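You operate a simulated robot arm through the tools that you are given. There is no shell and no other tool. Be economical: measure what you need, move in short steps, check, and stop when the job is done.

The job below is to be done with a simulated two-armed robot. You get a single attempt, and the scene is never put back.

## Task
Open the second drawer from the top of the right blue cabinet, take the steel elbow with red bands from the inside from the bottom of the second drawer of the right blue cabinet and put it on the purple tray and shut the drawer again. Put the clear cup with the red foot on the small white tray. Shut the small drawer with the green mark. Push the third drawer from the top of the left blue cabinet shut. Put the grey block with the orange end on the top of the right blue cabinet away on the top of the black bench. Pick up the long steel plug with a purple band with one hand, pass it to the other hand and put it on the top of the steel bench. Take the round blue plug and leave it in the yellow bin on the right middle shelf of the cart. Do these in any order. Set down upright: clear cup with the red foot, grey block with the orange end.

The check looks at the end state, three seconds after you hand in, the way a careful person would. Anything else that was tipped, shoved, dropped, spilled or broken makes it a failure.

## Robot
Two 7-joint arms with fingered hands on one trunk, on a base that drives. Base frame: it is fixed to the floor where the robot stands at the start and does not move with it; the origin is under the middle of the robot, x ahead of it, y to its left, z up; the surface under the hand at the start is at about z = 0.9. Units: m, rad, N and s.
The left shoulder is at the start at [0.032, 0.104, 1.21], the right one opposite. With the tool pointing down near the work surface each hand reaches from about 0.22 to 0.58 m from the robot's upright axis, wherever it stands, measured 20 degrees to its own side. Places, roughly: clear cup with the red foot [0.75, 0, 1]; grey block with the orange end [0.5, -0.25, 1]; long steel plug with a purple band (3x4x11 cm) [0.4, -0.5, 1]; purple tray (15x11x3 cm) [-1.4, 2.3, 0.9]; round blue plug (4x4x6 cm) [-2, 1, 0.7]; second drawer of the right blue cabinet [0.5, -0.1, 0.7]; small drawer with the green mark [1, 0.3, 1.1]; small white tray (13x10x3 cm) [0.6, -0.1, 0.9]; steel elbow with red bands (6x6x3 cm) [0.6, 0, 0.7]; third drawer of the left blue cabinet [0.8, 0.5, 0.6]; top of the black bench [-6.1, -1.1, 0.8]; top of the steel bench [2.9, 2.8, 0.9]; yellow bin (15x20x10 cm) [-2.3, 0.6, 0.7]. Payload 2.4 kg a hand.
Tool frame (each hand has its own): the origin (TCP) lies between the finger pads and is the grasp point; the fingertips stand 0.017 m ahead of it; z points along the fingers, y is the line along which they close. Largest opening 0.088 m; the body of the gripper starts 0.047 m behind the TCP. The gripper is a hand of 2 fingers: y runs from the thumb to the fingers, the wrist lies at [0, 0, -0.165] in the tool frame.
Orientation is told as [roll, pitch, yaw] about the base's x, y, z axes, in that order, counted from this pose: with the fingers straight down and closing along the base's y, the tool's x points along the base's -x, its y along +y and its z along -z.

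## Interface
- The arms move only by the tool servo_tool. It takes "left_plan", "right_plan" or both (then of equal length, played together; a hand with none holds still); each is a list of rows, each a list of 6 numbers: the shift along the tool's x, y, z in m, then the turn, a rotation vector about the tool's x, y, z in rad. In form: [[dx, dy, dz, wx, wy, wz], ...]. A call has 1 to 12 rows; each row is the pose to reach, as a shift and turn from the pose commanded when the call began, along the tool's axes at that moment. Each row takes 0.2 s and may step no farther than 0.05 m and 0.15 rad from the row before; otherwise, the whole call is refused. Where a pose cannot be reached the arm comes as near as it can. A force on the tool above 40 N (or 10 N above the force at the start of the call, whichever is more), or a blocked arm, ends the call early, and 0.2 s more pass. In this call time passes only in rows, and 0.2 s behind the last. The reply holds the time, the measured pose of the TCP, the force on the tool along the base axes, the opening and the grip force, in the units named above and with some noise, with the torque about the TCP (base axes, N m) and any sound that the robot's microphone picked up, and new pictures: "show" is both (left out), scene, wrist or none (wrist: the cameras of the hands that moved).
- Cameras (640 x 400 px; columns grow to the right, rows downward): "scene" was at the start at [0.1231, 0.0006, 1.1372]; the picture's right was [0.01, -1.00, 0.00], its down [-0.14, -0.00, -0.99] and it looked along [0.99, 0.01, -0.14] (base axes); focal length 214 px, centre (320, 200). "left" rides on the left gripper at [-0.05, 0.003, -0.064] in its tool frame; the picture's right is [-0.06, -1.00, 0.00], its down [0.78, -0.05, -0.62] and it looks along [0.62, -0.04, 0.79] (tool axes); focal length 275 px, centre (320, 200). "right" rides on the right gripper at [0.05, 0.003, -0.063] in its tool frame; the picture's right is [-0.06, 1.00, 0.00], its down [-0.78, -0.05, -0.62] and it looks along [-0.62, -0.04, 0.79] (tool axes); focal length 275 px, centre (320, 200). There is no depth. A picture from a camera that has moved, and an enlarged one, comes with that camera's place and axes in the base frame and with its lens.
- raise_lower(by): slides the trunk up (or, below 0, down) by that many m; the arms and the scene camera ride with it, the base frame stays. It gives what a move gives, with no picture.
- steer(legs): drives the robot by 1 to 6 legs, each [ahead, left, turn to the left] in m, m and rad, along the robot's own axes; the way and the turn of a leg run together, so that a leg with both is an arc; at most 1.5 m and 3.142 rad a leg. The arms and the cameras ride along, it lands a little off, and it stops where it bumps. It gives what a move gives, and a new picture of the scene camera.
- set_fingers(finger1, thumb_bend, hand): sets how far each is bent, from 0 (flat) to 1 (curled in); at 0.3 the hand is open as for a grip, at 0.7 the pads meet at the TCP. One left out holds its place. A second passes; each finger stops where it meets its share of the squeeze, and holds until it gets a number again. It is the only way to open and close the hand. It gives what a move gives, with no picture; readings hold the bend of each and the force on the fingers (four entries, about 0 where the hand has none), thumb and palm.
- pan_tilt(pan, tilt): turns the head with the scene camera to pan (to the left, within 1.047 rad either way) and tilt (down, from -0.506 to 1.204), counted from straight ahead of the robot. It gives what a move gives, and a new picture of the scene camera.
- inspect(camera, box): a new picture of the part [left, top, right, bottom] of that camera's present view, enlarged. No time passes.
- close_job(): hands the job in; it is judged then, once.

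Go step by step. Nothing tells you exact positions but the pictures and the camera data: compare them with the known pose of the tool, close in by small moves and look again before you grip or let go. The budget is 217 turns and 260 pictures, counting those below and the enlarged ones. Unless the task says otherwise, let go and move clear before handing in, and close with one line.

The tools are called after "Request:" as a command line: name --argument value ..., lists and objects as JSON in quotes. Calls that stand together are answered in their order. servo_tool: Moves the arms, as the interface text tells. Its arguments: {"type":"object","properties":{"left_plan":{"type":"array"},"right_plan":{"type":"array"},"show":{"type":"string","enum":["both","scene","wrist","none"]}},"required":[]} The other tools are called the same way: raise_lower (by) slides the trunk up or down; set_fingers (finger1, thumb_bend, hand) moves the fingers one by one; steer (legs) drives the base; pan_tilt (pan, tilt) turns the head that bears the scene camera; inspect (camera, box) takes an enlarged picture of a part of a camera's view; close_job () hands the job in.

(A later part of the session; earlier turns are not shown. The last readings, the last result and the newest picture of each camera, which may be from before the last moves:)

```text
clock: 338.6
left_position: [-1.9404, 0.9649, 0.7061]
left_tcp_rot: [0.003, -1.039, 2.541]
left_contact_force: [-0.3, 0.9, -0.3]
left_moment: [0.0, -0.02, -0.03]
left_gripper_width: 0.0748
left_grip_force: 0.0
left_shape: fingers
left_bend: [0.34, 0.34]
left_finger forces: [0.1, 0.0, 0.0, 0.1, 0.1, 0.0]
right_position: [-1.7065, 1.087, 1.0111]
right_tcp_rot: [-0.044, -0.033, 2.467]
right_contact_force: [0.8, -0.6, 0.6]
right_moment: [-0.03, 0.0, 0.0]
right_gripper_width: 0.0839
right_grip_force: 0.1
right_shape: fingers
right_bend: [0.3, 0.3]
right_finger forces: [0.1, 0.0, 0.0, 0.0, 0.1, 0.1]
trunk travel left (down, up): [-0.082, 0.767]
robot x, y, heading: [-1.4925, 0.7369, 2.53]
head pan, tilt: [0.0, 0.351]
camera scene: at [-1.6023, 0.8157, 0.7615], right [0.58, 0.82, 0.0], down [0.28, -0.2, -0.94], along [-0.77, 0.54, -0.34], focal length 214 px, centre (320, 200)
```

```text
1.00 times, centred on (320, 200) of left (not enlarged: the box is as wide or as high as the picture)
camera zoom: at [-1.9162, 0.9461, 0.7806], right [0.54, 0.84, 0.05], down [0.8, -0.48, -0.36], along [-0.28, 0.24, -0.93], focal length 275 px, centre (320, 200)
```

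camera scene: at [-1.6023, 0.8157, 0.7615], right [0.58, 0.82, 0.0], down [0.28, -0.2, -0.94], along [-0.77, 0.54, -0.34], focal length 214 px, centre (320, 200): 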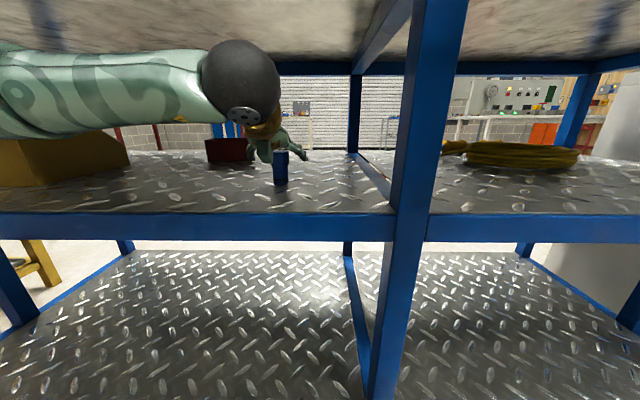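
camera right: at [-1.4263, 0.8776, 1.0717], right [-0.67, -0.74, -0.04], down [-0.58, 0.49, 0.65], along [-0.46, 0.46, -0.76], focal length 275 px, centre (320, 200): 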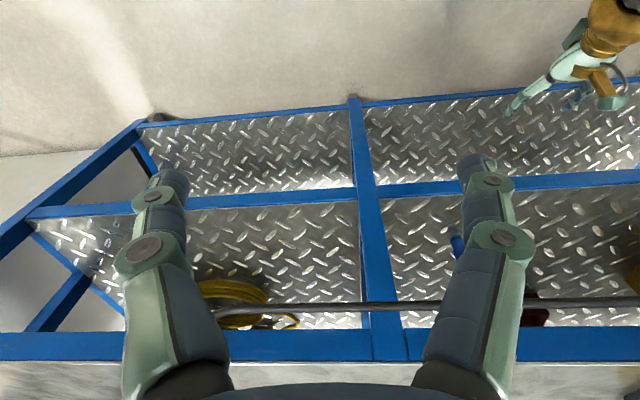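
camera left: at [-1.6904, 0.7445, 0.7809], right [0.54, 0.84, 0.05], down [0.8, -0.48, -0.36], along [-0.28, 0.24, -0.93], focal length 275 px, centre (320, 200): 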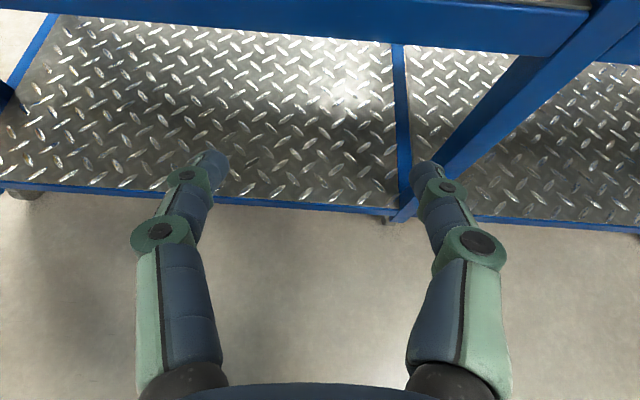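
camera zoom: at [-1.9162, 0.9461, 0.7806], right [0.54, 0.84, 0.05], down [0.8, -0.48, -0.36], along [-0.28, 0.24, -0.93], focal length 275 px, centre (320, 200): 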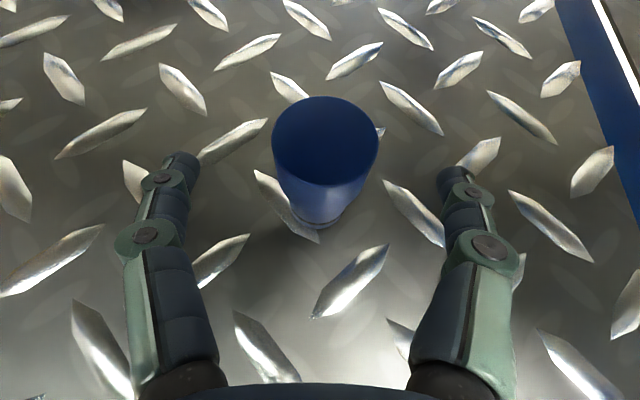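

The plug stands right between the fingers. Moving 1 cm in and 1 cm down, then gripping.

Request:
servo_tool --left_plan '[[0.0, 0, 0.008, 0, 0, 0], [0.006, 0, 0.0157, 0, 0, 0]]' --show "none"

Request:
set_fingers --hand "left" --finger1 0.65 --thumb_bend 0.65

Request:
inspect --camera "left" --box '[0, 0, 640, 400]'

```text
clock: 339.2
left_position: [-1.9483, 0.9717, 0.6912]
left_tcp_rot: [0.002, -1.04, 2.543]
left_contact_force: [0.2, -0.4, -0.5]
left_moment: [-0.01, 0.04, 0.01]
left_gripper_width: 0.0749
left_grip_force: 0.1
left_shape: fingers
left_bend: [0.34, 0.34]
left_finger forces: [0.0, 0.0, 0.0, 0.0, 0.0, 0.0]
right_position: [-1.7064, 1.0872, 1.0107]
right_tcp_rot: [-0.044, -0.032, 2.468]
right_contact_force: [-1.0, 0.0, 0.7]
right_moment: [0.01, -0.04, 0.01]
right_gripper_width: 0.0839
right_grip_force: 0.1
right_shape: fingers
right_bend: [0.3, 0.3]
right_finger forces: [0.1, 0.0, 0.0, 0.0, 0.1, 0.0]
trunk travel left (down, up): [-0.082, 0.767]
robot x, y, heading: [-1.4912, 0.7342, 2.529]
head pan, tilt: [0.0, 0.351]
```

```text
clock: 340.2
left_position: [-1.9482, 0.9703, 0.6913]
left_tcp_rot: [0.003, -1.038, 2.541]
left_contact_force: [0.4, 0.6, -0.5]
left_moment: [-0.02, 0.03, -0.01]
left_gripper_width: 0.0185
left_grip_force: 2.2
left_shape: fingers
left_bend: [0.59, 0.63]
left_finger forces: [2.7, 0.1, 0.0, 0.0, 2.8, 0.0]
right_position: [-1.7085, 1.0859, 1.0117]
right_tcp_rot: [-0.044, -0.033, 2.469]
right_contact_force: [0.1, 0.4, 0.7]
right_moment: [-0.01, -0.01, 0.0]
right_gripper_width: 0.0841
right_grip_force: 0.0
right_shape: fingers
right_bend: [0.3, 0.3]
right_finger forces: [0.0, 0.0, 0.1, 0.0, 0.0, 0.0]
trunk travel left (down, up): [-0.082, 0.767]
robot x, y, heading: [-1.491, 0.7383, 2.526]
head pan, tilt: [0.0, 0.351]
```

```text
1.00 times, centred on (320, 200) of left (not enlarged: the box is as wide or as high as the picture)
camera zoom: at [-1.9251, 0.952, 0.7659], right [0.54, 0.84, 0.05], down [0.8, -0.48, -0.36], along [-0.28, 0.24, -0.93], focal length 275 px, centre (320, 200)
```

zoom: 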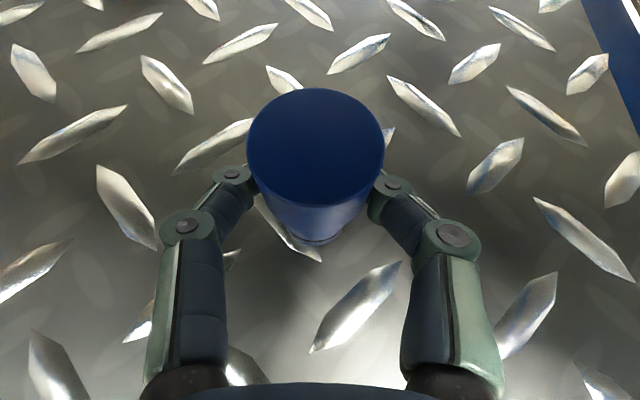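

Gripped lightly; squeezing firmer, lifting a little and backing out of the shelf.

Request:
set_fingers --hand "left" --finger1 0.85 --thumb_bend 0.85

Request:
servo_tool --left_plan '[[-0.013, 0, -0.008, 0, 0, 0], [-0.026, 0, -0.015, 0, 0, 0]]' --show "none"

Request:
steer --legs '[[-0.3, 0, 0]]'

Request:
raise_lower --by 0.3

Request:
pan_tilt --pan 0.3 --tilt 0.5

```text
clock: 341.2
left_position: [-1.9477, 0.9699, 0.6907]
left_tcp_rot: [0.003, -1.037, 2.542]
left_contact_force: [0.4, -0.2, -1.8]
left_moment: [-0.02, 0.0, -0.02]
left_gripper_width: 0.0146
left_grip_force: 9.8
left_shape: fingers
left_bend: [0.58, 0.74]
left_finger forces: [8.9, 0.1, 0.1, 0.1, 10.0, 0.1]
right_position: [-1.7074, 1.0864, 1.0099]
right_tcp_rot: [-0.042, -0.033, 2.467]
right_contact_force: [-0.1, -0.5, 0.0]
right_moment: [-0.03, -0.03, 0.03]
right_gripper_width: 0.0841
right_grip_force: 0.0
right_shape: fingers
right_bend: [0.3, 0.3]
right_finger forces: [0.0, 0.0, 0.0, 0.1, 0.1, 0.0]
trunk travel left (down, up): [-0.082, 0.767]
robot x, y, heading: [-1.4932, 0.7401, 2.533]
head pan, tilt: [0.0, 0.351]
```

```text
clock: 341.8
left_position: [-1.9479, 0.9731, 0.7213]
left_tcp_rot: [0.003, -1.038, 2.542]
left_contact_force: [0.0, 0.0, -0.6]
left_moment: [0.0, 0.01, -0.01]
left_gripper_width: 0.0149
left_grip_force: 9.1
left_shape: fingers
left_bend: [0.58, 0.74]
left_finger forces: [8.9, 0.0, 0.0, 0.1, 10.0, 0.0]
right_position: [-1.7066, 1.0854, 1.0106]
right_tcp_rot: [-0.045, -0.033, 2.468]
right_contact_force: [-0.3, -0.5, 0.3]
right_moment: [0.01, 0.0, 0.01]
right_gripper_width: 0.0842
right_grip_force: 0.0
right_shape: fingers
right_bend: [0.3, 0.3]
right_finger forces: [0.1, 0.0, 0.1, 0.0, 0.1, 0.0]
trunk travel left (down, up): [-0.082, 0.767]
robot x, y, heading: [-1.4893, 0.7398, 2.529]
head pan, tilt: [0.0, 0.351]
```

```text
clock: 343.9
left_position: [-1.6978, 0.7975, 0.7219]
left_tcp_rot: [0.003, -1.039, 2.542]
left_contact_force: [-0.4, -0.8, -1.0]
left_moment: [-0.02, -0.02, 0.02]
left_gripper_width: 0.0144
left_grip_force: 9.9
left_shape: fingers
left_bend: [0.58, 0.74]
left_finger forces: [9.0, 0.1, 0.0, 0.0, 10.1, 0.1]
right_position: [-1.4572, 0.9089, 1.0108]
right_tcp_rot: [-0.045, -0.032, 2.468]
right_contact_force: [0.4, -0.5, 0.4]
right_moment: [0.03, -0.03, 0.02]
right_gripper_width: 0.084
right_grip_force: 0.1
right_shape: fingers
right_bend: [0.3, 0.3]
right_finger forces: [0.1, 0.0, 0.0, 0.1, 0.0, 0.1]
trunk travel left (down, up): [-0.082, 0.767]
robot x, y, heading: [-1.2388, 0.5631, 2.53]
head pan, tilt: [0.0, 0.351]
camera scene: at [-1.3517, 0.6394, 0.7614], right [0.58, 0.82, 0.0], down [0.28, -0.2, -0.94], along [-0.77, 0.54, -0.34], focal length 214 px, centre (320, 200)
```

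scene: 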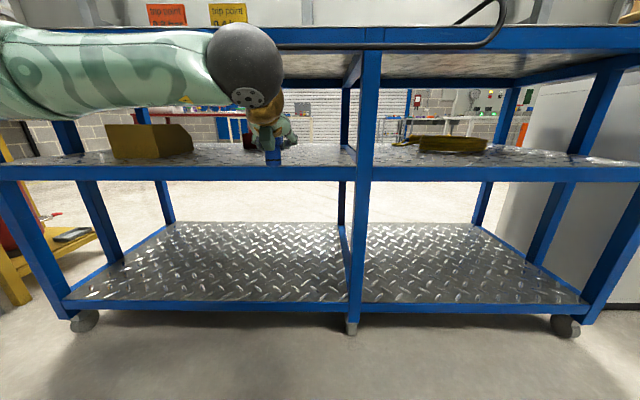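

```text
clock: 346.9
left_position: [-1.6987, 0.7966, 1.0224]
left_tcp_rot: [0.003, -1.037, 2.542]
left_contact_force: [-0.4, -0.1, -1.2]
left_moment: [-0.02, 0.0, 0.01]
left_gripper_width: 0.0137
left_grip_force: 8.9
left_shape: fingers
left_bend: [0.59, 0.75]
left_finger forces: [8.9, 0.0, 0.0, 0.1, 9.1, 0.1]
right_position: [-1.4563, 0.9103, 1.3111]
right_tcp_rot: [-0.043, -0.033, 2.467]
right_contact_force: [0.2, 0.0, 0.5]
right_moment: [0.02, -0.03, 0.01]
right_gripper_width: 0.084
right_grip_force: 0.1
right_shape: fingers
right_bend: [0.3, 0.3]
right_finger forces: [0.1, 0.0, 0.0, 0.0, 0.0, 0.0]
trunk travel left (down, up): [-0.382, 0.467]
robot x, y, heading: [-1.2393, 0.5607, 2.534]
head pan, tilt: [0.0, 0.351]
```

```text
clock: 347.7
left_position: [-1.6986, 0.7964, 1.0208]
left_tcp_rot: [0.004, -1.039, 2.542]
left_contact_force: [-0.2, -1.1, -0.4]
left_moment: [0.03, 0.01, 0.01]
left_gripper_width: 0.0136
left_grip_force: 8.4
left_shape: fingers
left_bend: [0.59, 0.75]
left_finger forces: [8.7, 0.0, 0.1, 0.1, 8.9, 0.0]
right_position: [-1.4569, 0.9098, 1.3096]
right_tcp_rot: [-0.042, -0.032, 2.466]
right_contact_force: [-0.6, 0.4, 0.0]
right_moment: [0.01, -0.02, -0.04]
right_gripper_width: 0.0839
right_grip_force: 0.1
right_shape: fingers
right_bend: [0.3, 0.3]
right_finger forces: [0.0, 0.0, 0.0, 0.1, 0.1, 0.1]
trunk travel left (down, up): [-0.382, 0.467]
robot x, y, heading: [-1.241, 0.5615, 2.532]
head pan, tilt: [0.3, 0.499]
camera scene: at [-1.3516, 0.6064, 1.0457], right [0.31, 0.95, 0.0], down [0.46, -0.15, -0.88], along [-0.84, 0.27, -0.48], focal length 214 px, centre (320, 200)
```

scene: 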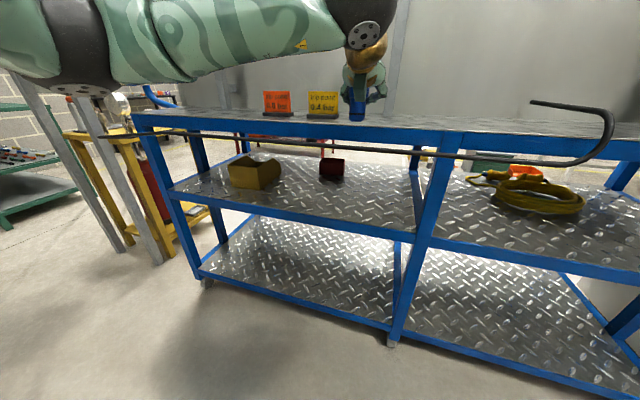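

Plug in hand. Zooming on the yellow bin to see its shape.

Request:
inspect --camera "scene" --box '[150, 120, 390, 270]'

```text
2.67 times, centred on (270, 195) of scene
camera zoom: at [-1.3516, 0.6064, 1.0457], right [0.31, 0.95, 0.0], down [0.46, -0.15, -0.88], along [-0.84, 0.27, -0.48], focal length 572 px, centre (453, 213)
```

zoom: 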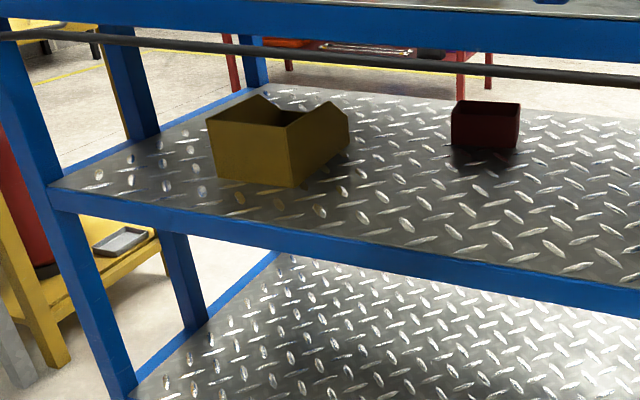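

The bin's full-height wall faces me, so I'll carry the plug over it with the hand nearly horizontal under the rod. Moving left in front of the bin, lowering, and levelling the hand.

Request:
steer --legs '[[0, 0.479, 0.009]]'

Request:
raise_lower --by -0.28

Request:
pan_tilt --pan 0.0 --tilt 0.2

Request:
servo_tool --left_plan '[[-0.02, 0, -0.01, 0, -0.14, 0], [-0.04, 0, -0.02, 0, -0.28, 0], [-0.059, 0, -0.035, 0, -0.41, 0]]' --show "both"

```text
clock: 350.6
left_position: [-1.9776, 0.395, 1.0205]
left_tcp_rot: [0.002, -1.038, 2.546]
left_contact_force: [-0.2, -0.4, -1.3]
left_moment: [0.01, -0.04, 0.02]
left_gripper_width: 0.0136
left_grip_force: 9.1
left_shape: fingers
left_bend: [0.59, 0.75]
left_finger forces: [8.7, 0.1, 0.0, 0.0, 9.0, 0.1]
right_position: [-1.737, 0.5099, 1.3114]
right_tcp_rot: [-0.042, -0.034, 2.473]
right_contact_force: [0.3, 0.6, -0.1]
right_moment: [0.01, 0.0, 0.02]
right_gripper_width: 0.0842
right_grip_force: 0.1
right_shape: fingers
right_bend: [0.3, 0.3]
right_finger forces: [0.1, 0.0, 0.1, 0.0, 0.1, 0.0]
trunk travel left (down, up): [-0.382, 0.467]
robot x, y, heading: [-1.5201, 0.1622, 2.535]
head pan, tilt: [0.3, 0.499]
camera scene: at [-1.6317, 0.2065, 1.0457], right [0.3, 0.95, 0.0], down [0.46, -0.15, -0.88], along [-0.84, 0.27, -0.48], focal length 214 px, centre (320, 200)
```

scene: 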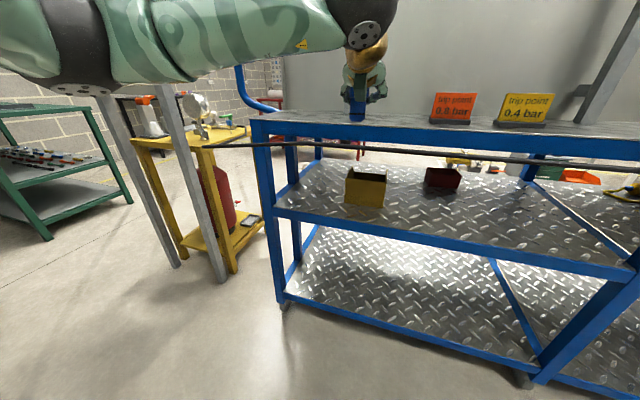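

```text
clock: 353.4
left_position: [-1.978, 0.3948, 0.7419]
left_tcp_rot: [0.003, -1.038, 2.546]
left_contact_force: [-0.5, 0.4, 0.4]
left_moment: [0.01, -0.02, -0.03]
left_gripper_width: 0.0134
left_grip_force: 9.5
left_shape: fingers
left_bend: [0.59, 0.75]
left_finger forces: [8.5, 0.0, 0.0, 0.0, 8.9, 0.0]
right_position: [-1.739, 0.5096, 1.0311]
right_tcp_rot: [-0.043, -0.035, 2.472]
right_contact_force: [-0.1, -0.4, 0.4]
right_moment: [-0.01, 0.01, 0.01]
right_gripper_width: 0.0842
right_grip_force: 0.0
right_shape: fingers
right_bend: [0.3, 0.3]
right_finger forces: [0.0, 0.0, 0.0, 0.0, 0.0, 0.0]
trunk travel left (down, up): [-0.102, 0.747]
robot x, y, heading: [-1.519, 0.1611, 2.536]
head pan, tilt: [0.3, 0.499]
```

```text
clock: 354.2
left_position: [-1.9786, 0.3956, 0.7426]
left_tcp_rot: [0.003, -1.037, 2.545]
left_contact_force: [0.4, -0.3, -0.8]
left_moment: [0.0, 0.0, 0.0]
left_gripper_width: 0.0135
left_grip_force: 8.8
left_shape: fingers
left_bend: [0.59, 0.75]
left_finger forces: [8.6, 0.0, 0.0, 0.0, 9.0, 0.1]
right_position: [-1.7379, 0.5097, 1.0298]
right_tcp_rot: [-0.044, -0.033, 2.472]
right_contact_force: [0.0, 0.5, -0.6]
right_moment: [-0.02, -0.03, 0.01]
right_gripper_width: 0.0842
right_grip_force: 0.1
right_shape: fingers
right_bend: [0.3, 0.3]
right_finger forces: [0.1, 0.1, 0.0, 0.0, 0.0, 0.0]
trunk travel left (down, up): [-0.102, 0.747]
robot x, y, heading: [-1.5193, 0.1661, 2.532]
head pan, tilt: [0.0, 0.201]
camera scene: at [-1.631, 0.239, 0.7948], right [0.57, 0.82, 0.0], down [0.16, -0.11, -0.98], along [-0.8, 0.56, -0.2], focal length 214 px, centre (320, 200)
```

scene: 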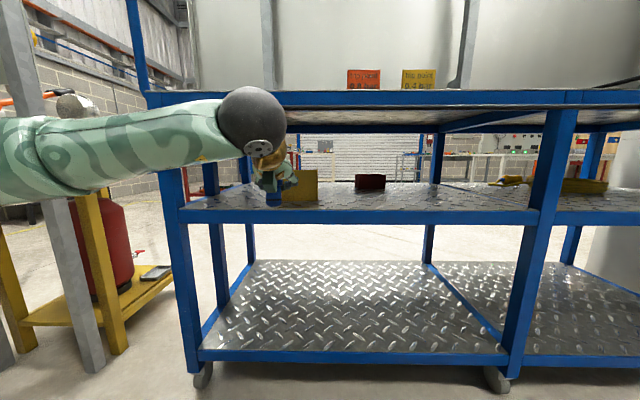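

```text
clock: 355.0
left_position: [-1.9785, 0.3951, 0.8074]
left_tcp_rot: [0.016, -1.448, 2.533]
left_contact_force: [0.8, 0.0, -1.0]
left_moment: [0.01, -0.01, -0.02]
left_gripper_width: 0.013
left_grip_force: 8.6
left_shape: fingers
left_bend: [0.59, 0.75]
left_finger forces: [8.3, 0.0, 0.0, 0.0, 8.7, 0.0]
right_position: [-1.7387, 0.5089, 1.0297]
right_tcp_rot: [-0.044, -0.033, 2.474]
right_contact_force: [0.7, 0.1, 0.2]
right_moment: [0.03, -0.01, 0.01]
right_gripper_width: 0.0842
right_grip_force: 0.0
right_shape: fingers
right_bend: [0.3, 0.3]
right_finger forces: [0.0, 0.0, 0.0, 0.0, 0.1, 0.0]
trunk travel left (down, up): [-0.102, 0.747]
robot x, y, heading: [-1.522, 0.1638, 2.531]
head pan, tilt: [0.0, 0.201]
camera scene: at [-1.631, 0.239, 0.7948], right [0.57, 0.82, 0.0], down [0.16, -0.11, -0.98], along [-0.8, 0.56, -0.2], focal length 214 px, centre (320, 200)
camera left: at [-1.9326, 0.3603, 0.865], right [0.55, 0.83, 0.06], down [0.61, -0.36, -0.7], along [-0.56, 0.42, -0.71], focal length 275 px, centre (320, 200)
```

scene: 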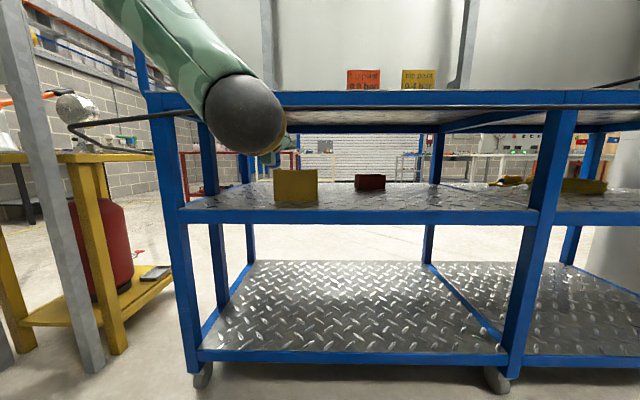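
left: 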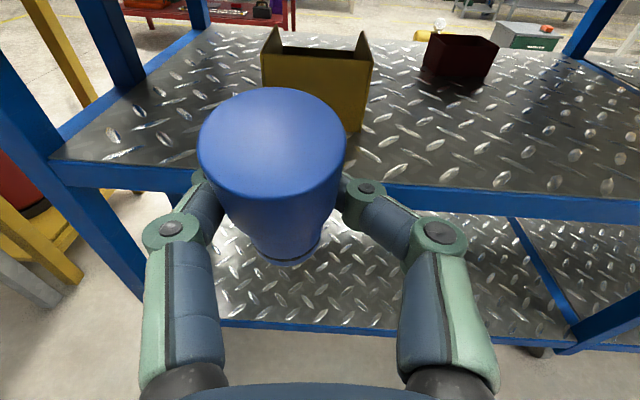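

With the hand level the forearm rises too steeply for the rod. I'll drop the trunk fully and raise the hand relative to it, to bring the elbow lower.

Request:
raise_lower --by -0.1

Request:
servo_tool --left_plan '[[-0.03, 0, 0.004, 0, 0, 0], [-0.06, 0, 0.007, 0, 0, 0], [-0.1, 0, 0.012, 0, 0, 0]]' --show "scene"

```text
clock: 356.4
left_position: [-1.9774, 0.3954, 0.7094]
left_tcp_rot: [0.011, -1.451, 2.539]
left_contact_force: [-0.3, -0.2, -0.7]
left_moment: [0.04, 0.0, 0.02]
left_gripper_width: 0.0128
left_grip_force: 8.5
left_shape: fingers
left_bend: [0.59, 0.75]
left_finger forces: [8.2, 0.0, 0.0, 0.1, 8.7, 0.1]
right_position: [-1.7691, 0.5292, 0.9014]
right_tcp_rot: [-0.049, 0.06, 2.472]
right_contact_force: [-0.4, 0.1, 0.1]
right_moment: [-0.01, -0.02, -0.02]
right_gripper_width: 0.0843
right_grip_force: 0.1
right_shape: fingers
right_bend: [0.3, 0.3]
right_finger forces: [0.0, 0.0, 0.0, 0.0, 0.0, 0.1]
trunk travel left (down, up): [-0.002, 0.847]
robot x, y, heading: [-1.5205, 0.1583, 2.538]
head pan, tilt: [0.0, 0.201]
```

```text
clock: 357.1
left_position: [-1.9972, 0.407, 0.8088]
left_tcp_rot: [0.019, -1.45, 2.532]
left_contact_force: [-0.3, 0.3, -0.6]
left_moment: [0.0, -0.03, -0.01]
left_gripper_width: 0.0125
left_grip_force: 8.6
left_shape: fingers
left_bend: [0.59, 0.75]
left_finger forces: [8.2, 0.0, 0.0, 0.1, 8.6, 0.0]
right_position: [-1.7655, 0.5299, 0.9017]
right_tcp_rot: [-0.048, 0.059, 2.471]
right_contact_force: [0.6, -0.4, 0.2]
right_moment: [0.01, 0.0, 0.01]
right_gripper_width: 0.084
right_grip_force: 0.1
right_shape: fingers
right_bend: [0.3, 0.3]
right_finger forces: [0.1, 0.0, 0.0, 0.1, 0.1, 0.1]
trunk travel left (down, up): [-0.002, 0.847]
robot x, y, heading: [-1.5222, 0.1582, 2.531]
head pan, tilt: [0.0, 0.201]
camera scene: at [-1.6357, 0.2424, 0.699], right [0.57, 0.82, 0.0], down [0.16, -0.11, -0.98], along [-0.8, 0.56, -0.2], focal length 214 px, centre (320, 200)
```

scene: 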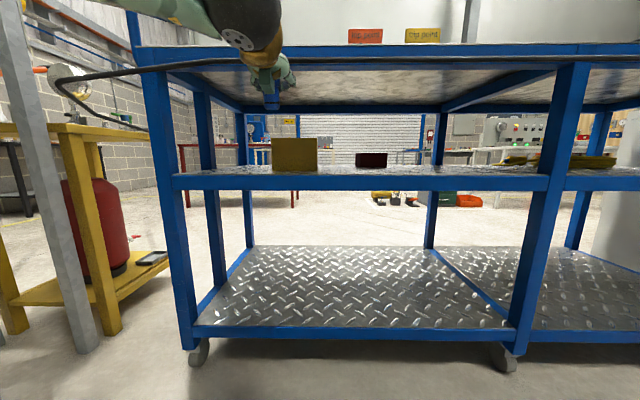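

Let me tilt the head up to see the forearm and rod clearly.

Request:
pan_tilt --pan 0.2 --tilt -0.3

```text
clock: 358.1
left_position: [-1.9974, 0.4076, 0.8096]
left_tcp_rot: [0.013, -1.448, 2.535]
left_contact_force: [0.4, -0.5, -0.8]
left_moment: [-0.01, -0.01, 0.01]
left_gripper_width: 0.0124
left_grip_force: 9.2
left_shape: fingers
left_bend: [0.59, 0.75]
left_finger forces: [8.1, 0.2, 0.0, 0.1, 8.6, 0.0]
right_position: [-1.7668, 0.5298, 0.9015]
right_tcp_rot: [-0.049, 0.059, 2.472]
right_contact_force: [-0.5, -0.4, 0.0]
right_moment: [-0.02, -0.01, -0.02]
right_gripper_width: 0.0842
right_grip_force: 0.0
right_shape: fingers
right_bend: [0.3, 0.3]
right_finger forces: [0.0, 0.1, 0.0, 0.0, 0.1, 0.0]
trunk travel left (down, up): [-0.002, 0.847]
robot x, y, heading: [-1.5197, 0.1581, 2.534]
head pan, tilt: [0.201, -0.3]
camera scene: at [-1.6315, 0.2203, 0.7429], right [0.4, 0.92, 0.0], down [-0.27, 0.12, -0.96], along [-0.88, 0.38, 0.29], focal length 214 px, centre (320, 200)
```

scene: 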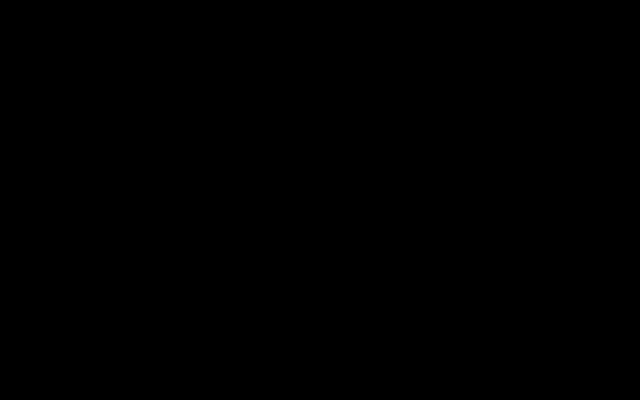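

That view is blocked. From the other (back) side the bin has its low lip, which is much easier, so I'll take the known route around the counter to the cart's back.

Request:
raise_lower --by 0.4

Request:
pan_tilt --pan 0.0 --tilt 0.4

Request:
steer --legs '[[-0.276, -1.215, 0], [0.25, -1.41, 0], [0.862, -0.801, 0], [1.096, 0.701, 0], [0.184, 1.224, 0], [0, 0, -3.134]]'

```text
clock: 361.9
left_position: [-1.9976, 0.409, 1.2063]
left_tcp_rot: [0.012, -1.449, 2.536]
left_contact_force: [0.1, 0.5, -0.2]
left_moment: [-0.01, -0.04, -0.01]
left_gripper_width: 0.0122
left_grip_force: 8.4
left_shape: fingers
left_bend: [0.6, 0.75]
left_finger forces: [8.1, 0.0, 0.1, 0.0, 8.5, 0.0]
right_position: [-1.7665, 0.5303, 1.3011]
right_tcp_rot: [-0.049, 0.06, 2.47]
right_contact_force: [0.3, 0.3, 0.7]
right_moment: [0.0, 0.02, 0.01]
right_gripper_width: 0.0842
right_grip_force: 0.0
right_shape: fingers
right_bend: [0.3, 0.3]
right_finger forces: [0.0, 0.0, 0.0, 0.1, 0.0, 0.0]
trunk travel left (down, up): [-0.402, 0.447]
robot x, y, heading: [-1.5214, 0.1635, 2.534]
head pan, tilt: [0.201, -0.3]
```

```text
clock: 363.0
left_position: [-1.9977, 0.4086, 1.2069]
left_tcp_rot: [0.011, -1.447, 2.538]
left_contact_force: [0.5, 0.5, -0.4]
left_moment: [0.04, -0.01, 0.03]
left_gripper_width: 0.0122
left_grip_force: 8.5
left_shape: fingers
left_bend: [0.6, 0.75]
left_finger forces: [8.1, 0.0, 0.0, 0.1, 8.5, 0.0]
right_position: [-1.7673, 0.5294, 1.3007]
right_tcp_rot: [-0.048, 0.058, 2.471]
right_contact_force: [0.0, -0.5, 0.5]
right_moment: [-0.02, 0.0, 0.0]
right_gripper_width: 0.0843
right_grip_force: 0.0
right_shape: fingers
right_bend: [0.3, 0.3]
right_finger forces: [0.0, 0.0, 0.0, 0.0, 0.0, 0.0]
trunk travel left (down, up): [-0.402, 0.447]
robot x, y, heading: [-1.5203, 0.1575, 2.528]
head pan, tilt: [0.0, 0.4]
camera scene: at [-1.6204, 0.2317, 1.075], right [0.57, 0.82, 0.0], down [0.32, -0.22, -0.92], along [-0.76, 0.53, -0.39], focal length 214 px, centre (320, 200)
```

scene: 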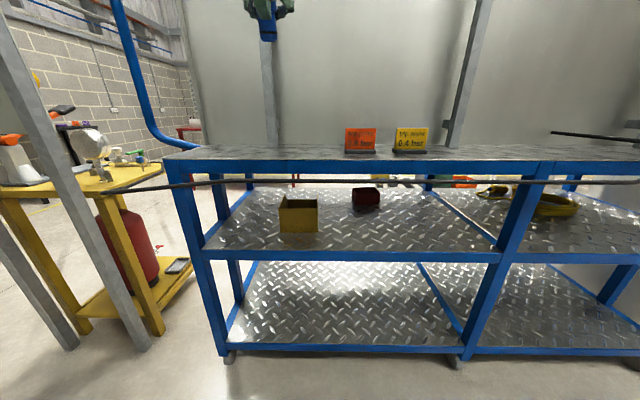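

```text
clock: 378.0
left_position: [-0.6369, 2.8244, 1.207]
left_tcp_rot: [0.005, -1.446, 2.599]
left_contact_force: [19.3, -24.0, 0.6]
left_moment: [0.26, 0.15, 0.36]
left_gripper_width: 0.0202
left_grip_force: 35.7
left_shape: fingers
left_bend: [0.61, 0.96]
left_finger forces: [34.0, 0.1, 0.1, 0.0, 37.3, 0.0]
right_position: [-0.4114, 2.9586, 1.3029]
right_tcp_rot: [-0.048, 0.055, 2.517]
right_contact_force: [-0.6, 0.8, -0.1]
right_moment: [0.01, 0.01, 0.01]
right_gripper_width: 0.0841
right_grip_force: 0.0
right_shape: fingers
right_bend: [0.3, 0.3]
right_finger forces: [0.0, 0.0, 0.0, 0.0, 0.0, 0.0]
trunk travel left (down, up): [-0.402, 0.447]
robot x, y, heading: [-0.1533, 2.6021, 2.577]
head pan, tilt: [0.0, 0.4]
stopped in leg 3: the force on the tool passed its limit at 64 N (the readings are from after the stop); the commanded pose is now the measured one
camera scene: at [-0.2525, 2.6677, 1.0755], right [0.54, 0.84, 0.0], down [0.33, -0.21, -0.92], along [-0.78, 0.49, -0.39], focal length 214 px, centre (320, 200)
```

scene: 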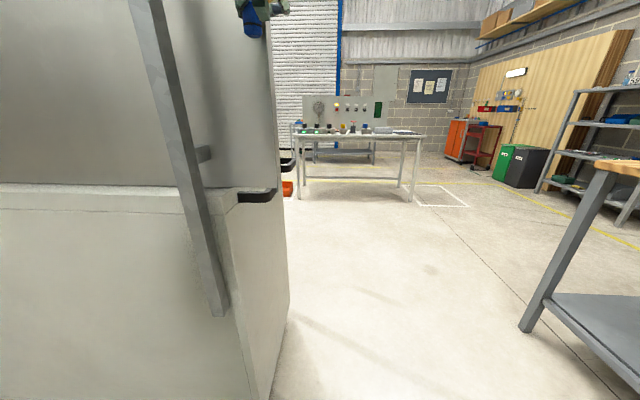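

The hand brushed the counter's tall panel. I'll back straight off, check the plug and panel, then turn so the arms face away before continuing.

Request:
steer --legs '[[-0.3, 0, 0]]'

Request:
inspect --camera "left" --box '[0, 0, 640, 400]'

```text
clock: 380.0
left_position: [-0.3904, 2.6701, 1.2052]
left_tcp_rot: [0.017, -1.441, 2.584]
left_contact_force: [-0.4, 0.0, 0.1]
left_moment: [0.05, 0.03, 0.01]
left_gripper_width: 0.0068
left_grip_force: 7.5
left_shape: fingers
left_bend: [0.64, 0.78]
left_finger forces: [8.0, 0.1, 0.0, 0.0, 8.0, 0.0]
right_position: [-0.1651, 2.8034, 1.3017]
right_tcp_rot: [-0.049, 0.059, 2.518]
right_contact_force: [0.0, -0.2, 0.4]
right_moment: [0.0, -0.01, 0.04]
right_gripper_width: 0.0841
right_grip_force: 0.1
right_shape: fingers
right_bend: [0.3, 0.3]
right_finger forces: [0.1, 0.1, 0.0, 0.1, 0.0, 0.1]
trunk travel left (down, up): [-0.402, 0.447]
robot x, y, heading: [0.0981, 2.4488, 2.575]
head pan, tilt: [0.0, 0.4]
camera scene: at [-0.0043, 2.5119, 1.075], right [0.53, 0.84, 0.0], down [0.33, -0.21, -0.92], along [-0.78, 0.49, -0.39], focal length 214 px, centre (320, 200)
```

scene: 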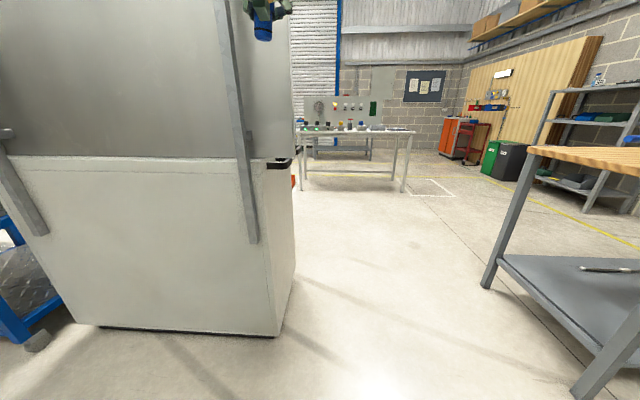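

```text
1.00 times, centred on (320, 200) of left (not enlarged: the box is as wide or as high as the picture)
camera zoom: at [-0.3428, 2.6387, 1.2624], right [0.51, 0.86, 0.06], down [0.64, -0.33, -0.7], along [-0.58, 0.39, -0.71], focal length 275 px, centre (320, 200)
```

zoom: 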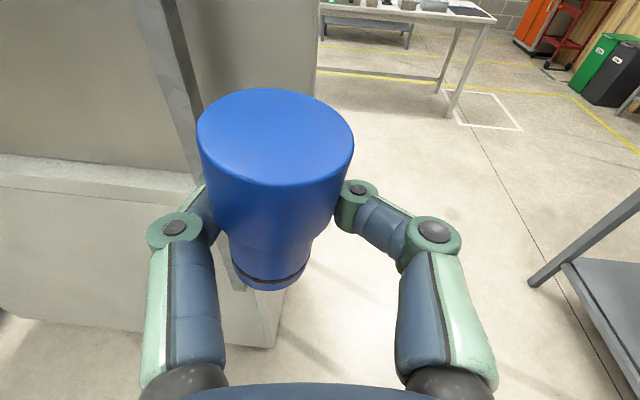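

The plug is still held and the counter looks undisturbed. Turning away and continuing around to the cart's back.

Request:
steer --legs '[[0, 0, -3.134], [-0.831, 0.672, 0], [-1.13, -0.645, 0], [-0.246, -1.214, 0]]'

```text
clock: 404.7
left_position: [-1.9499, 2.4169, 1.2045]
left_tcp_rot: [0.019, -1.442, -0.55]
left_contact_force: [-1.4, 0.9, -0.4]
left_moment: [-0.01, -0.01, 0.04]
left_gripper_width: 0.0061
left_grip_force: 7.5
left_shape: fingers
left_bend: [0.64, 0.78]
left_finger forces: [7.3, 0.0, 0.0, 0.1, 7.6, 0.0]
right_position: [-2.1755, 2.2812, 1.3017]
right_tcp_rot: [-0.048, 0.058, -0.621]
right_contact_force: [-0.2, 0.3, -0.6]
right_moment: [-0.01, 0.02, 0.03]
right_gripper_width: 0.0842
right_grip_force: 0.1
right_shape: fingers
right_bend: [0.3, 0.3]
right_finger forces: [0.0, 0.0, 0.1, 0.1, 0.0, 0.0]
trunk travel left (down, up): [-0.402, 0.447]
robot x, y, heading: [-2.4373, 2.6358, -0.559]
head pan, tilt: [0.0, 0.4]
camera scene: at [-2.3333, 2.5708, 1.0749], right [-0.53, -0.85, 0.0], down [-0.33, 0.21, -0.92], along [0.78, -0.49, -0.39], focal length 214 px, centre (320, 200)
```

scene: 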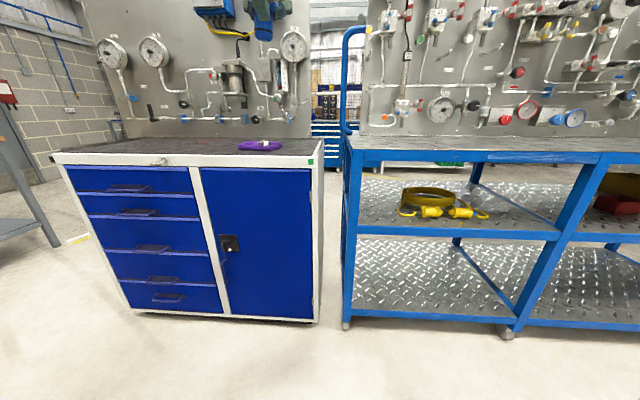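

Moving right along the cart's back to face the bin.

Request:
steer --legs '[[0.0, -0.83, 0], [0.18, -0.83, -0.04]]'

Request:
inspect --camera "scene" --box '[200, 120, 440, 270]'

```text
clock: 413.2
left_position: [-2.7441, 0.9073, 1.2039]
left_tcp_rot: [0.018, -1.441, -0.635]
left_contact_force: [0.3, -0.8, -0.7]
left_moment: [0.0, 0.02, -0.01]
left_gripper_width: 0.006
left_grip_force: 7.4
left_shape: fingers
left_bend: [0.64, 0.78]
left_finger forces: [7.3, 0.1, 0.1, 0.0, 7.6, 0.0]
right_position: [-2.9798, 0.7926, 1.3016]
right_tcp_rot: [-0.048, 0.06, -0.701]
right_contact_force: [0.1, -0.3, 0.3]
right_moment: [0.01, 0.0, 0.02]
right_gripper_width: 0.0839
right_grip_force: 0.0
right_shape: fingers
right_bend: [0.3, 0.3]
right_finger forces: [0.0, 0.1, 0.0, 0.0, 0.0, 0.0]
trunk travel left (down, up): [-0.402, 0.447]
robot x, y, heading: [-3.2102, 1.1667, -0.641]
head pan, tilt: [0.0, 0.4]
camera scene: at [-3.1138, 1.0936, 1.0749], right [-0.6, -0.8, 0.0], down [-0.31, 0.23, -0.92], along [0.74, -0.55, -0.39], focal length 214 px, centre (320, 200)
```

scene: 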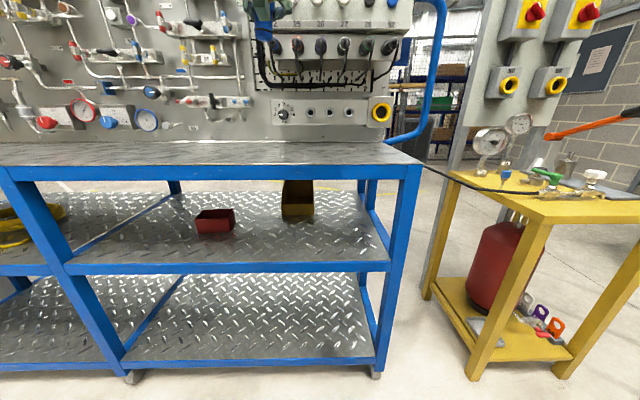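

```text
2.67 times, centred on (320, 195) of scene
camera zoom: at [-3.1138, 1.0936, 1.0749], right [-0.6, -0.8, 0.0], down [-0.31, 0.23, -0.92], along [0.74, -0.55, -0.39], focal length 572 px, centre (320, 213)
```

zoom: 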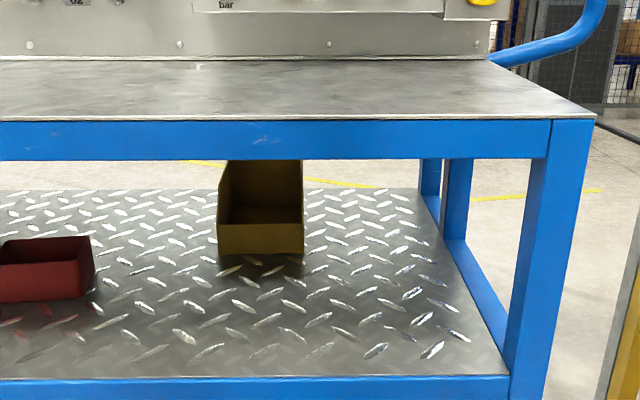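

From this side the bin's lip is only about 5 cm high and headroom is fine. Lowering the trunk and setting the hand height and pitch before going in.

Request:
raise_lower --by -0.3

Request:
servo_tool --left_plan '[[0.035, 0, 0.0045, 0, 0.085, 0], [0.07, 0, 0.009, 0, 0.17, 0], [0.105, 0, 0.0135, 0, 0.255, 0], [0.139, 0, 0.018, 0, 0.34, 0]]' --show "none"

Request:
steer --legs '[[0, -0.015, 0.04], [0.2, 0, 0]]'

Request:
inspect --camera "left" --box '[0, 0, 640, 400]'

```text
clock: 416.2
left_position: [-2.7441, 0.9078, 0.9043]
left_tcp_rot: [0.018, -1.442, -0.636]
left_contact_force: [-0.2, -0.2, -0.1]
left_moment: [-0.04, -0.01, 0.02]
left_gripper_width: 0.0058
left_grip_force: 7.4
left_shape: fingers
left_bend: [0.64, 0.78]
left_finger forces: [7.2, 0.0, 0.0, 0.0, 7.5, 0.0]
right_position: [-2.9798, 0.793, 1.0004]
right_tcp_rot: [-0.047, 0.059, -0.702]
right_contact_force: [0.7, -0.4, 0.9]
right_moment: [-0.01, 0.01, -0.01]
right_gripper_width: 0.0842
right_grip_force: 0.0
right_shape: fingers
right_bend: [0.3, 0.3]
right_finger forces: [0.1, 0.0, 0.0, 0.1, 0.1, 0.1]
trunk travel left (down, up): [-0.102, 0.747]
robot x, y, heading: [-3.2117, 1.1648, -0.644]
head pan, tilt: [0.0, 0.4]
```

```text
clock: 417.2
left_position: [-2.7429, 0.9095, 0.765]
left_tcp_rot: [0.006, -1.098, -0.623]
left_contact_force: [0.4, -0.2, 0.2]
left_moment: [-0.01, 0.0, 0.01]
left_gripper_width: 0.0056
left_grip_force: 7.6
left_shape: fingers
left_bend: [0.64, 0.78]
left_finger forces: [7.2, 0.0, 0.0, 0.0, 7.6, 0.1]
right_position: [-2.9797, 0.7925, 1.0001]
right_tcp_rot: [-0.049, 0.06, -0.702]
right_contact_force: [0.0, 0.3, 0.1]
right_moment: [-0.04, -0.01, 0.03]
right_gripper_width: 0.0842
right_grip_force: 0.1
right_shape: fingers
right_bend: [0.3, 0.3]
right_finger forces: [0.0, 0.0, 0.0, 0.1, 0.1, 0.0]
trunk travel left (down, up): [-0.102, 0.747]
robot x, y, heading: [-3.2149, 1.1685, -0.641]
head pan, tilt: [0.0, 0.4]
```

```text
clock: 419.2
left_position: [-2.5734, 0.8045, 0.7651]
left_tcp_rot: [0.005, -1.101, -0.579]
left_contact_force: [-0.2, -0.3, -0.3]
left_moment: [-0.01, 0.02, 0.01]
left_gripper_width: 0.0057
left_grip_force: 7.6
left_shape: fingers
left_bend: [0.64, 0.78]
left_finger forces: [7.2, 0.1, 0.0, 0.0, 7.5, 0.1]
right_position: [-2.8031, 0.6772, 1.0008]
right_tcp_rot: [-0.048, 0.059, -0.657]
right_contact_force: [-0.6, 0.3, 0.3]
right_moment: [0.01, -0.01, -0.02]
right_gripper_width: 0.0843
right_grip_force: 0.0
right_shape: fingers
right_bend: [0.3, 0.3]
right_finger forces: [0.1, 0.0, 0.1, 0.1, 0.1, 0.0]
trunk travel left (down, up): [-0.102, 0.747]
robot x, y, heading: [-3.0531, 1.0363, -0.597]
head pan, tilt: [0.0, 0.4]
camera scene: at [-2.9408, 0.9641, 0.7763], right [-0.56, -0.83, 0.0], down [-0.32, 0.22, -0.92], along [0.76, -0.52, -0.39], focal length 214 px, centre (320, 200)
```

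scene: 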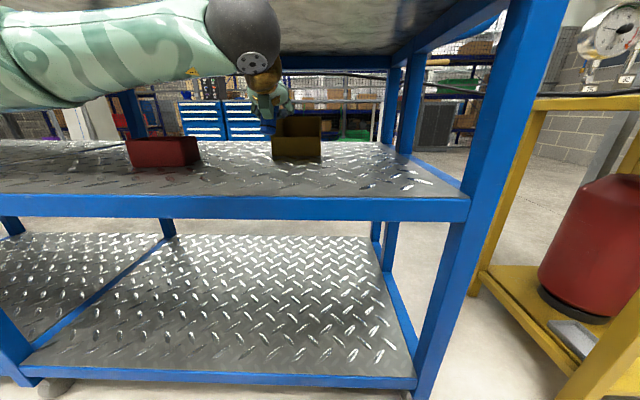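

```text
1.00 times, centred on (320, 200) of left (not enlarged: the box is as wide or as high as the picture)
camera zoom: at [-2.599, 0.8247, 0.8381], right [-0.52, -0.85, 0.05], down [-0.79, 0.45, -0.42], along [0.33, -0.26, -0.91], focal length 275 px, centre (320, 200)
```

zoom: 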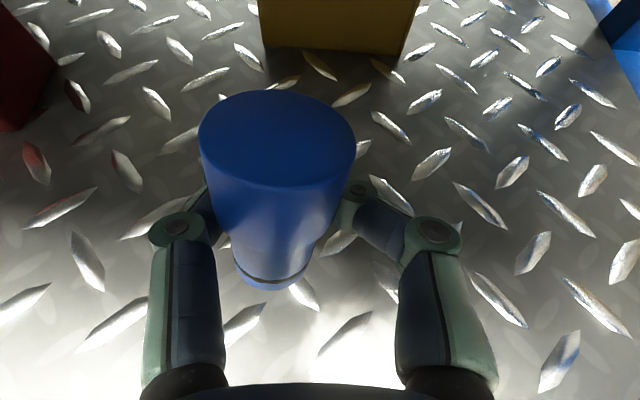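

Bin is 20 cm ahead, slightly right. Driving 10 cm in with a 3 cm right shift, then extending the arm over the lip.

Request:
steer --legs '[[0.09, -0.029, 0]]'

Request:
servo_tool --left_plan '[[-0.018, 0, 0.036, 0, 0, 0], [-0.036, 0, 0.071, 0, 0, 0], [-0.052, 0, 0.102, 0, 0, 0], [-0.068, 0, 0.134, 0, 0, 0]]' --show "both"

```text
clock: 420.3
left_position: [-2.5144, 0.7304, 0.7656]
left_tcp_rot: [0.005, -1.1, -0.577]
left_contact_force: [0.4, 0.3, 0.0]
left_moment: [0.01, 0.01, 0.01]
left_gripper_width: 0.0056
left_grip_force: 7.5
left_shape: fingers
left_bend: [0.64, 0.78]
left_finger forces: [7.2, 0.1, 0.1, 0.0, 7.5, 0.1]
right_position: [-2.7458, 0.6019, 1.0019]
right_tcp_rot: [-0.047, 0.059, -0.655]
right_contact_force: [0.1, -0.2, 0.2]
right_moment: [-0.01, 0.04, -0.02]
right_gripper_width: 0.0844
right_grip_force: 0.0
right_shape: fingers
right_bend: [0.3, 0.3]
right_finger forces: [0.0, 0.1, 0.1, 0.0, 0.0, 0.1]
trunk travel left (down, up): [-0.102, 0.747]
robot x, y, heading: [-3.001, 0.9681, -0.592]
head pan, tilt: [0.0, 0.4]
camera scene: at [-2.8835, 0.8897, 0.7763], right [-0.56, -0.83, 0.0], down [-0.32, 0.22, -0.92], along [0.76, -0.52, -0.39], focal length 214 px, centre (320, 200)
```

scene: 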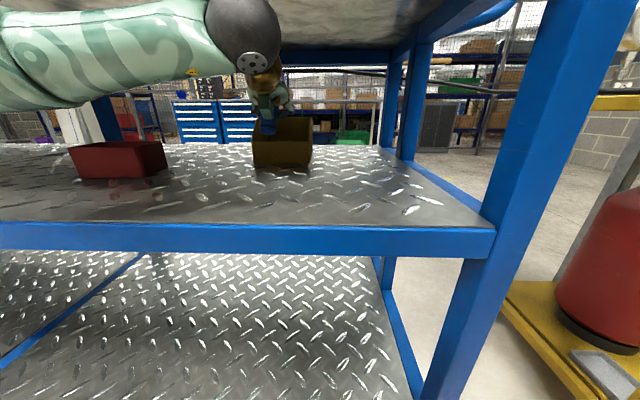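

```text
clock: 421.3
left_position: [-2.3885, 0.6503, 0.764]
left_tcp_rot: [0.007, -1.102, -0.575]
left_contact_force: [0.0, 0.1, -0.1]
left_moment: [-0.04, 0.01, 0.0]
left_gripper_width: 0.0052
left_grip_force: 7.1
left_shape: fingers
left_bend: [0.64, 0.78]
left_finger forces: [7.0, 0.0, 0.0, 0.0, 7.4, 0.1]
right_position: [-2.7461, 0.6021, 1.0005]
right_tcp_rot: [-0.048, 0.059, -0.656]
right_contact_force: [0.4, -0.1, 0.2]
right_moment: [0.0, -0.01, -0.02]
right_gripper_width: 0.0842
right_grip_force: 0.0
right_shape: fingers
right_bend: [0.3, 0.3]
right_finger forces: [0.1, 0.1, 0.0, 0.1, 0.0, 0.0]
trunk travel left (down, up): [-0.102, 0.747]
robot x, y, heading: [-2.9987, 0.9622, -0.598]
head pan, tilt: [0.0, 0.4]
camera scene: at [-2.8835, 0.8897, 0.7763], right [-0.56, -0.83, 0.0], down [-0.32, 0.22, -0.92], along [0.76, -0.52, -0.39], focal length 214 px, centre (320, 200)
camera left: at [-2.4139, 0.6702, 0.8375], right [-0.52, -0.85, 0.05], down [-0.79, 0.45, -0.42], along [0.33, -0.26, -0.91], focal length 275 px, centre (320, 200)
```

scene: 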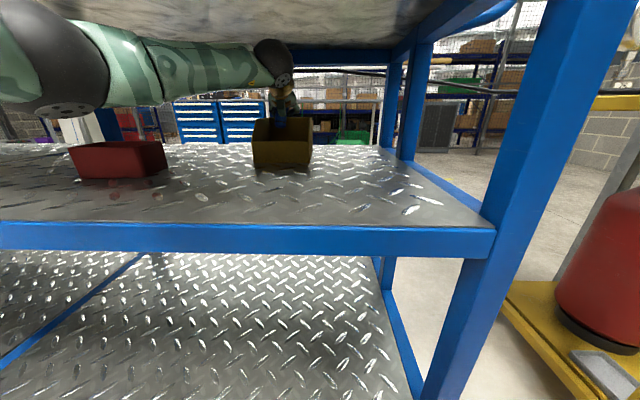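
left: 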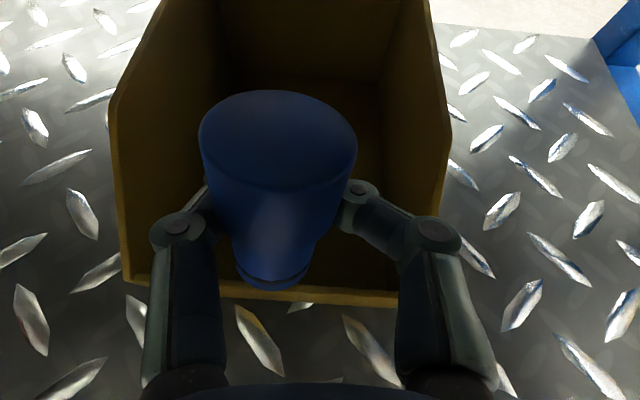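

The plug is above the bin opening. A bit further in, then down and release.

Request:
servo_tool --left_plan '[[-0.018, 0, 0.036, 0, 0, 0], [-0.005, 0, 0.0425, 0, 0, 0], [0.01, 0, 0.05, 0, 0, 0], [0.0264, 0, 0.0583, 0, 0, 0]]' --show "wrist"

```text
clock: 422.3
left_position: [-2.354, 0.6275, 0.7143]
left_tcp_rot: [0.003, -1.102, -0.577]
left_contact_force: [0.4, -0.1, -0.6]
left_moment: [0.02, 0.0, -0.01]
left_gripper_width: 0.0052
left_grip_force: 7.6
left_shape: fingers
left_bend: [0.64, 0.78]
left_finger forces: [6.9, 0.0, 0.0, 0.1, 7.6, 0.1]
right_position: [-2.7453, 0.6028, 1.0011]
right_tcp_rot: [-0.047, 0.06, -0.654]
right_contact_force: [0.6, 0.8, -0.1]
right_moment: [0.01, -0.01, 0.02]
right_gripper_width: 0.0841
right_grip_force: 0.1
right_shape: fingers
right_bend: [0.3, 0.3]
right_finger forces: [0.1, 0.0, 0.0, 0.0, 0.0, 0.0]
trunk travel left (down, up): [-0.102, 0.747]
robot x, y, heading: [-2.998, 0.9634, -0.594]
head pan, tilt: [0.0, 0.4]
camera left: at [-2.3804, 0.6488, 0.7871], right [-0.52, -0.85, 0.05], down [-0.79, 0.45, -0.42], along [0.33, -0.26, -0.91], focal length 275 px, centre (320, 200)
```

left: 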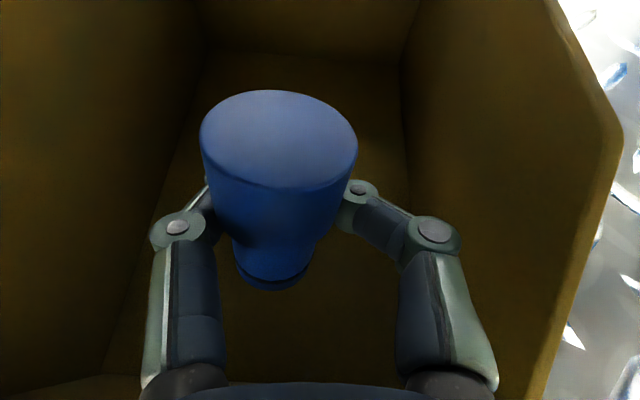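

Inside the bin. Lowering 1 cm and releasing gently, then retreating up and out.

Request:
servo_tool --left_plan '[[0.009, 0, 0.0045, 0, 0, 0]]' --show "none"

Request:
set_fingers --hand "left" --finger1 0.4 --thumb_bend 0.4

Request:
inspect --camera "left" --box '[0, 0, 640, 400]'

```text
clock: 422.7
left_position: [-2.3536, 0.6277, 0.704]
left_tcp_rot: [0.005, -1.101, -0.577]
left_contact_force: [0.3, 0.0, 0.6]
left_moment: [0.03, -0.03, 0.02]
left_gripper_width: 0.0051
left_grip_force: 6.4
left_shape: fingers
left_bend: [0.64, 0.78]
left_finger forces: [6.9, 0.1, 0.1, 0.0, 7.5, 0.0]
right_position: [-2.7463, 0.6021, 1.0013]
right_tcp_rot: [-0.048, 0.058, -0.655]
right_contact_force: [-0.1, 0.0, -0.6]
right_moment: [0.0, -0.04, -0.04]
right_gripper_width: 0.0842
right_grip_force: 0.1
right_shape: fingers
right_bend: [0.3, 0.3]
right_finger forces: [0.0, 0.0, 0.0, 0.0, 0.0, 0.0]
trunk travel left (down, up): [-0.102, 0.747]
robot x, y, heading: [-2.9966, 0.9648, -0.599]
head pan, tilt: [0.0, 0.4]
```

```text
clock: 423.7
left_position: [-2.3538, 0.6281, 0.7046]
left_tcp_rot: [0.004, -1.101, -0.575]
left_contact_force: [0.2, -0.5, -0.5]
left_moment: [-0.01, 0.0, 0.01]
left_gripper_width: 0.0615
left_grip_force: 0.0
left_shape: fingers
left_bend: [0.4, 0.4]
left_finger forces: [0.1, 0.0, 0.0, 0.0, 0.0, 0.0]
right_position: [-2.7454, 0.603, 1.0003]
right_tcp_rot: [-0.049, 0.06, -0.654]
right_contact_force: [-0.2, -0.4, 0.4]
right_moment: [0.04, -0.01, -0.01]
right_gripper_width: 0.0839
right_grip_force: 0.1
right_shape: fingers
right_bend: [0.3, 0.3]
right_finger forces: [0.1, 0.0, 0.0, 0.1, 0.0, 0.1]
trunk travel left (down, up): [-0.102, 0.747]
robot x, y, heading: [-2.9974, 0.9661, -0.598]
head pan, tilt: [0.0, 0.4]
```

```text
1.00 times, centred on (320, 200) of left (not enlarged: the box is as wide or as high as the picture)
camera zoom: at [-2.38, 0.6488, 0.7776], right [-0.52, -0.85, 0.05], down [-0.79, 0.45, -0.42], along [0.33, -0.26, -0.91], focal length 275 px, centre (320, 200)
```

zoom: 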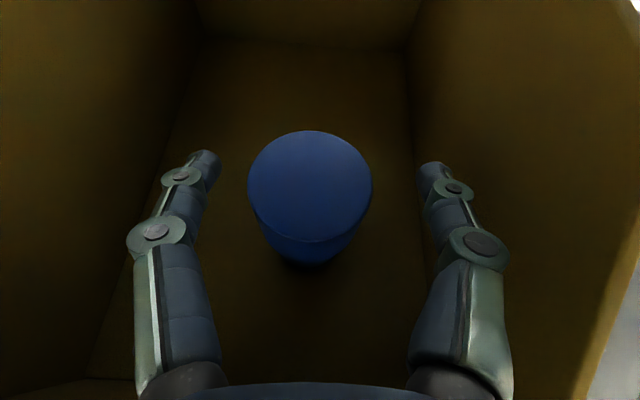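

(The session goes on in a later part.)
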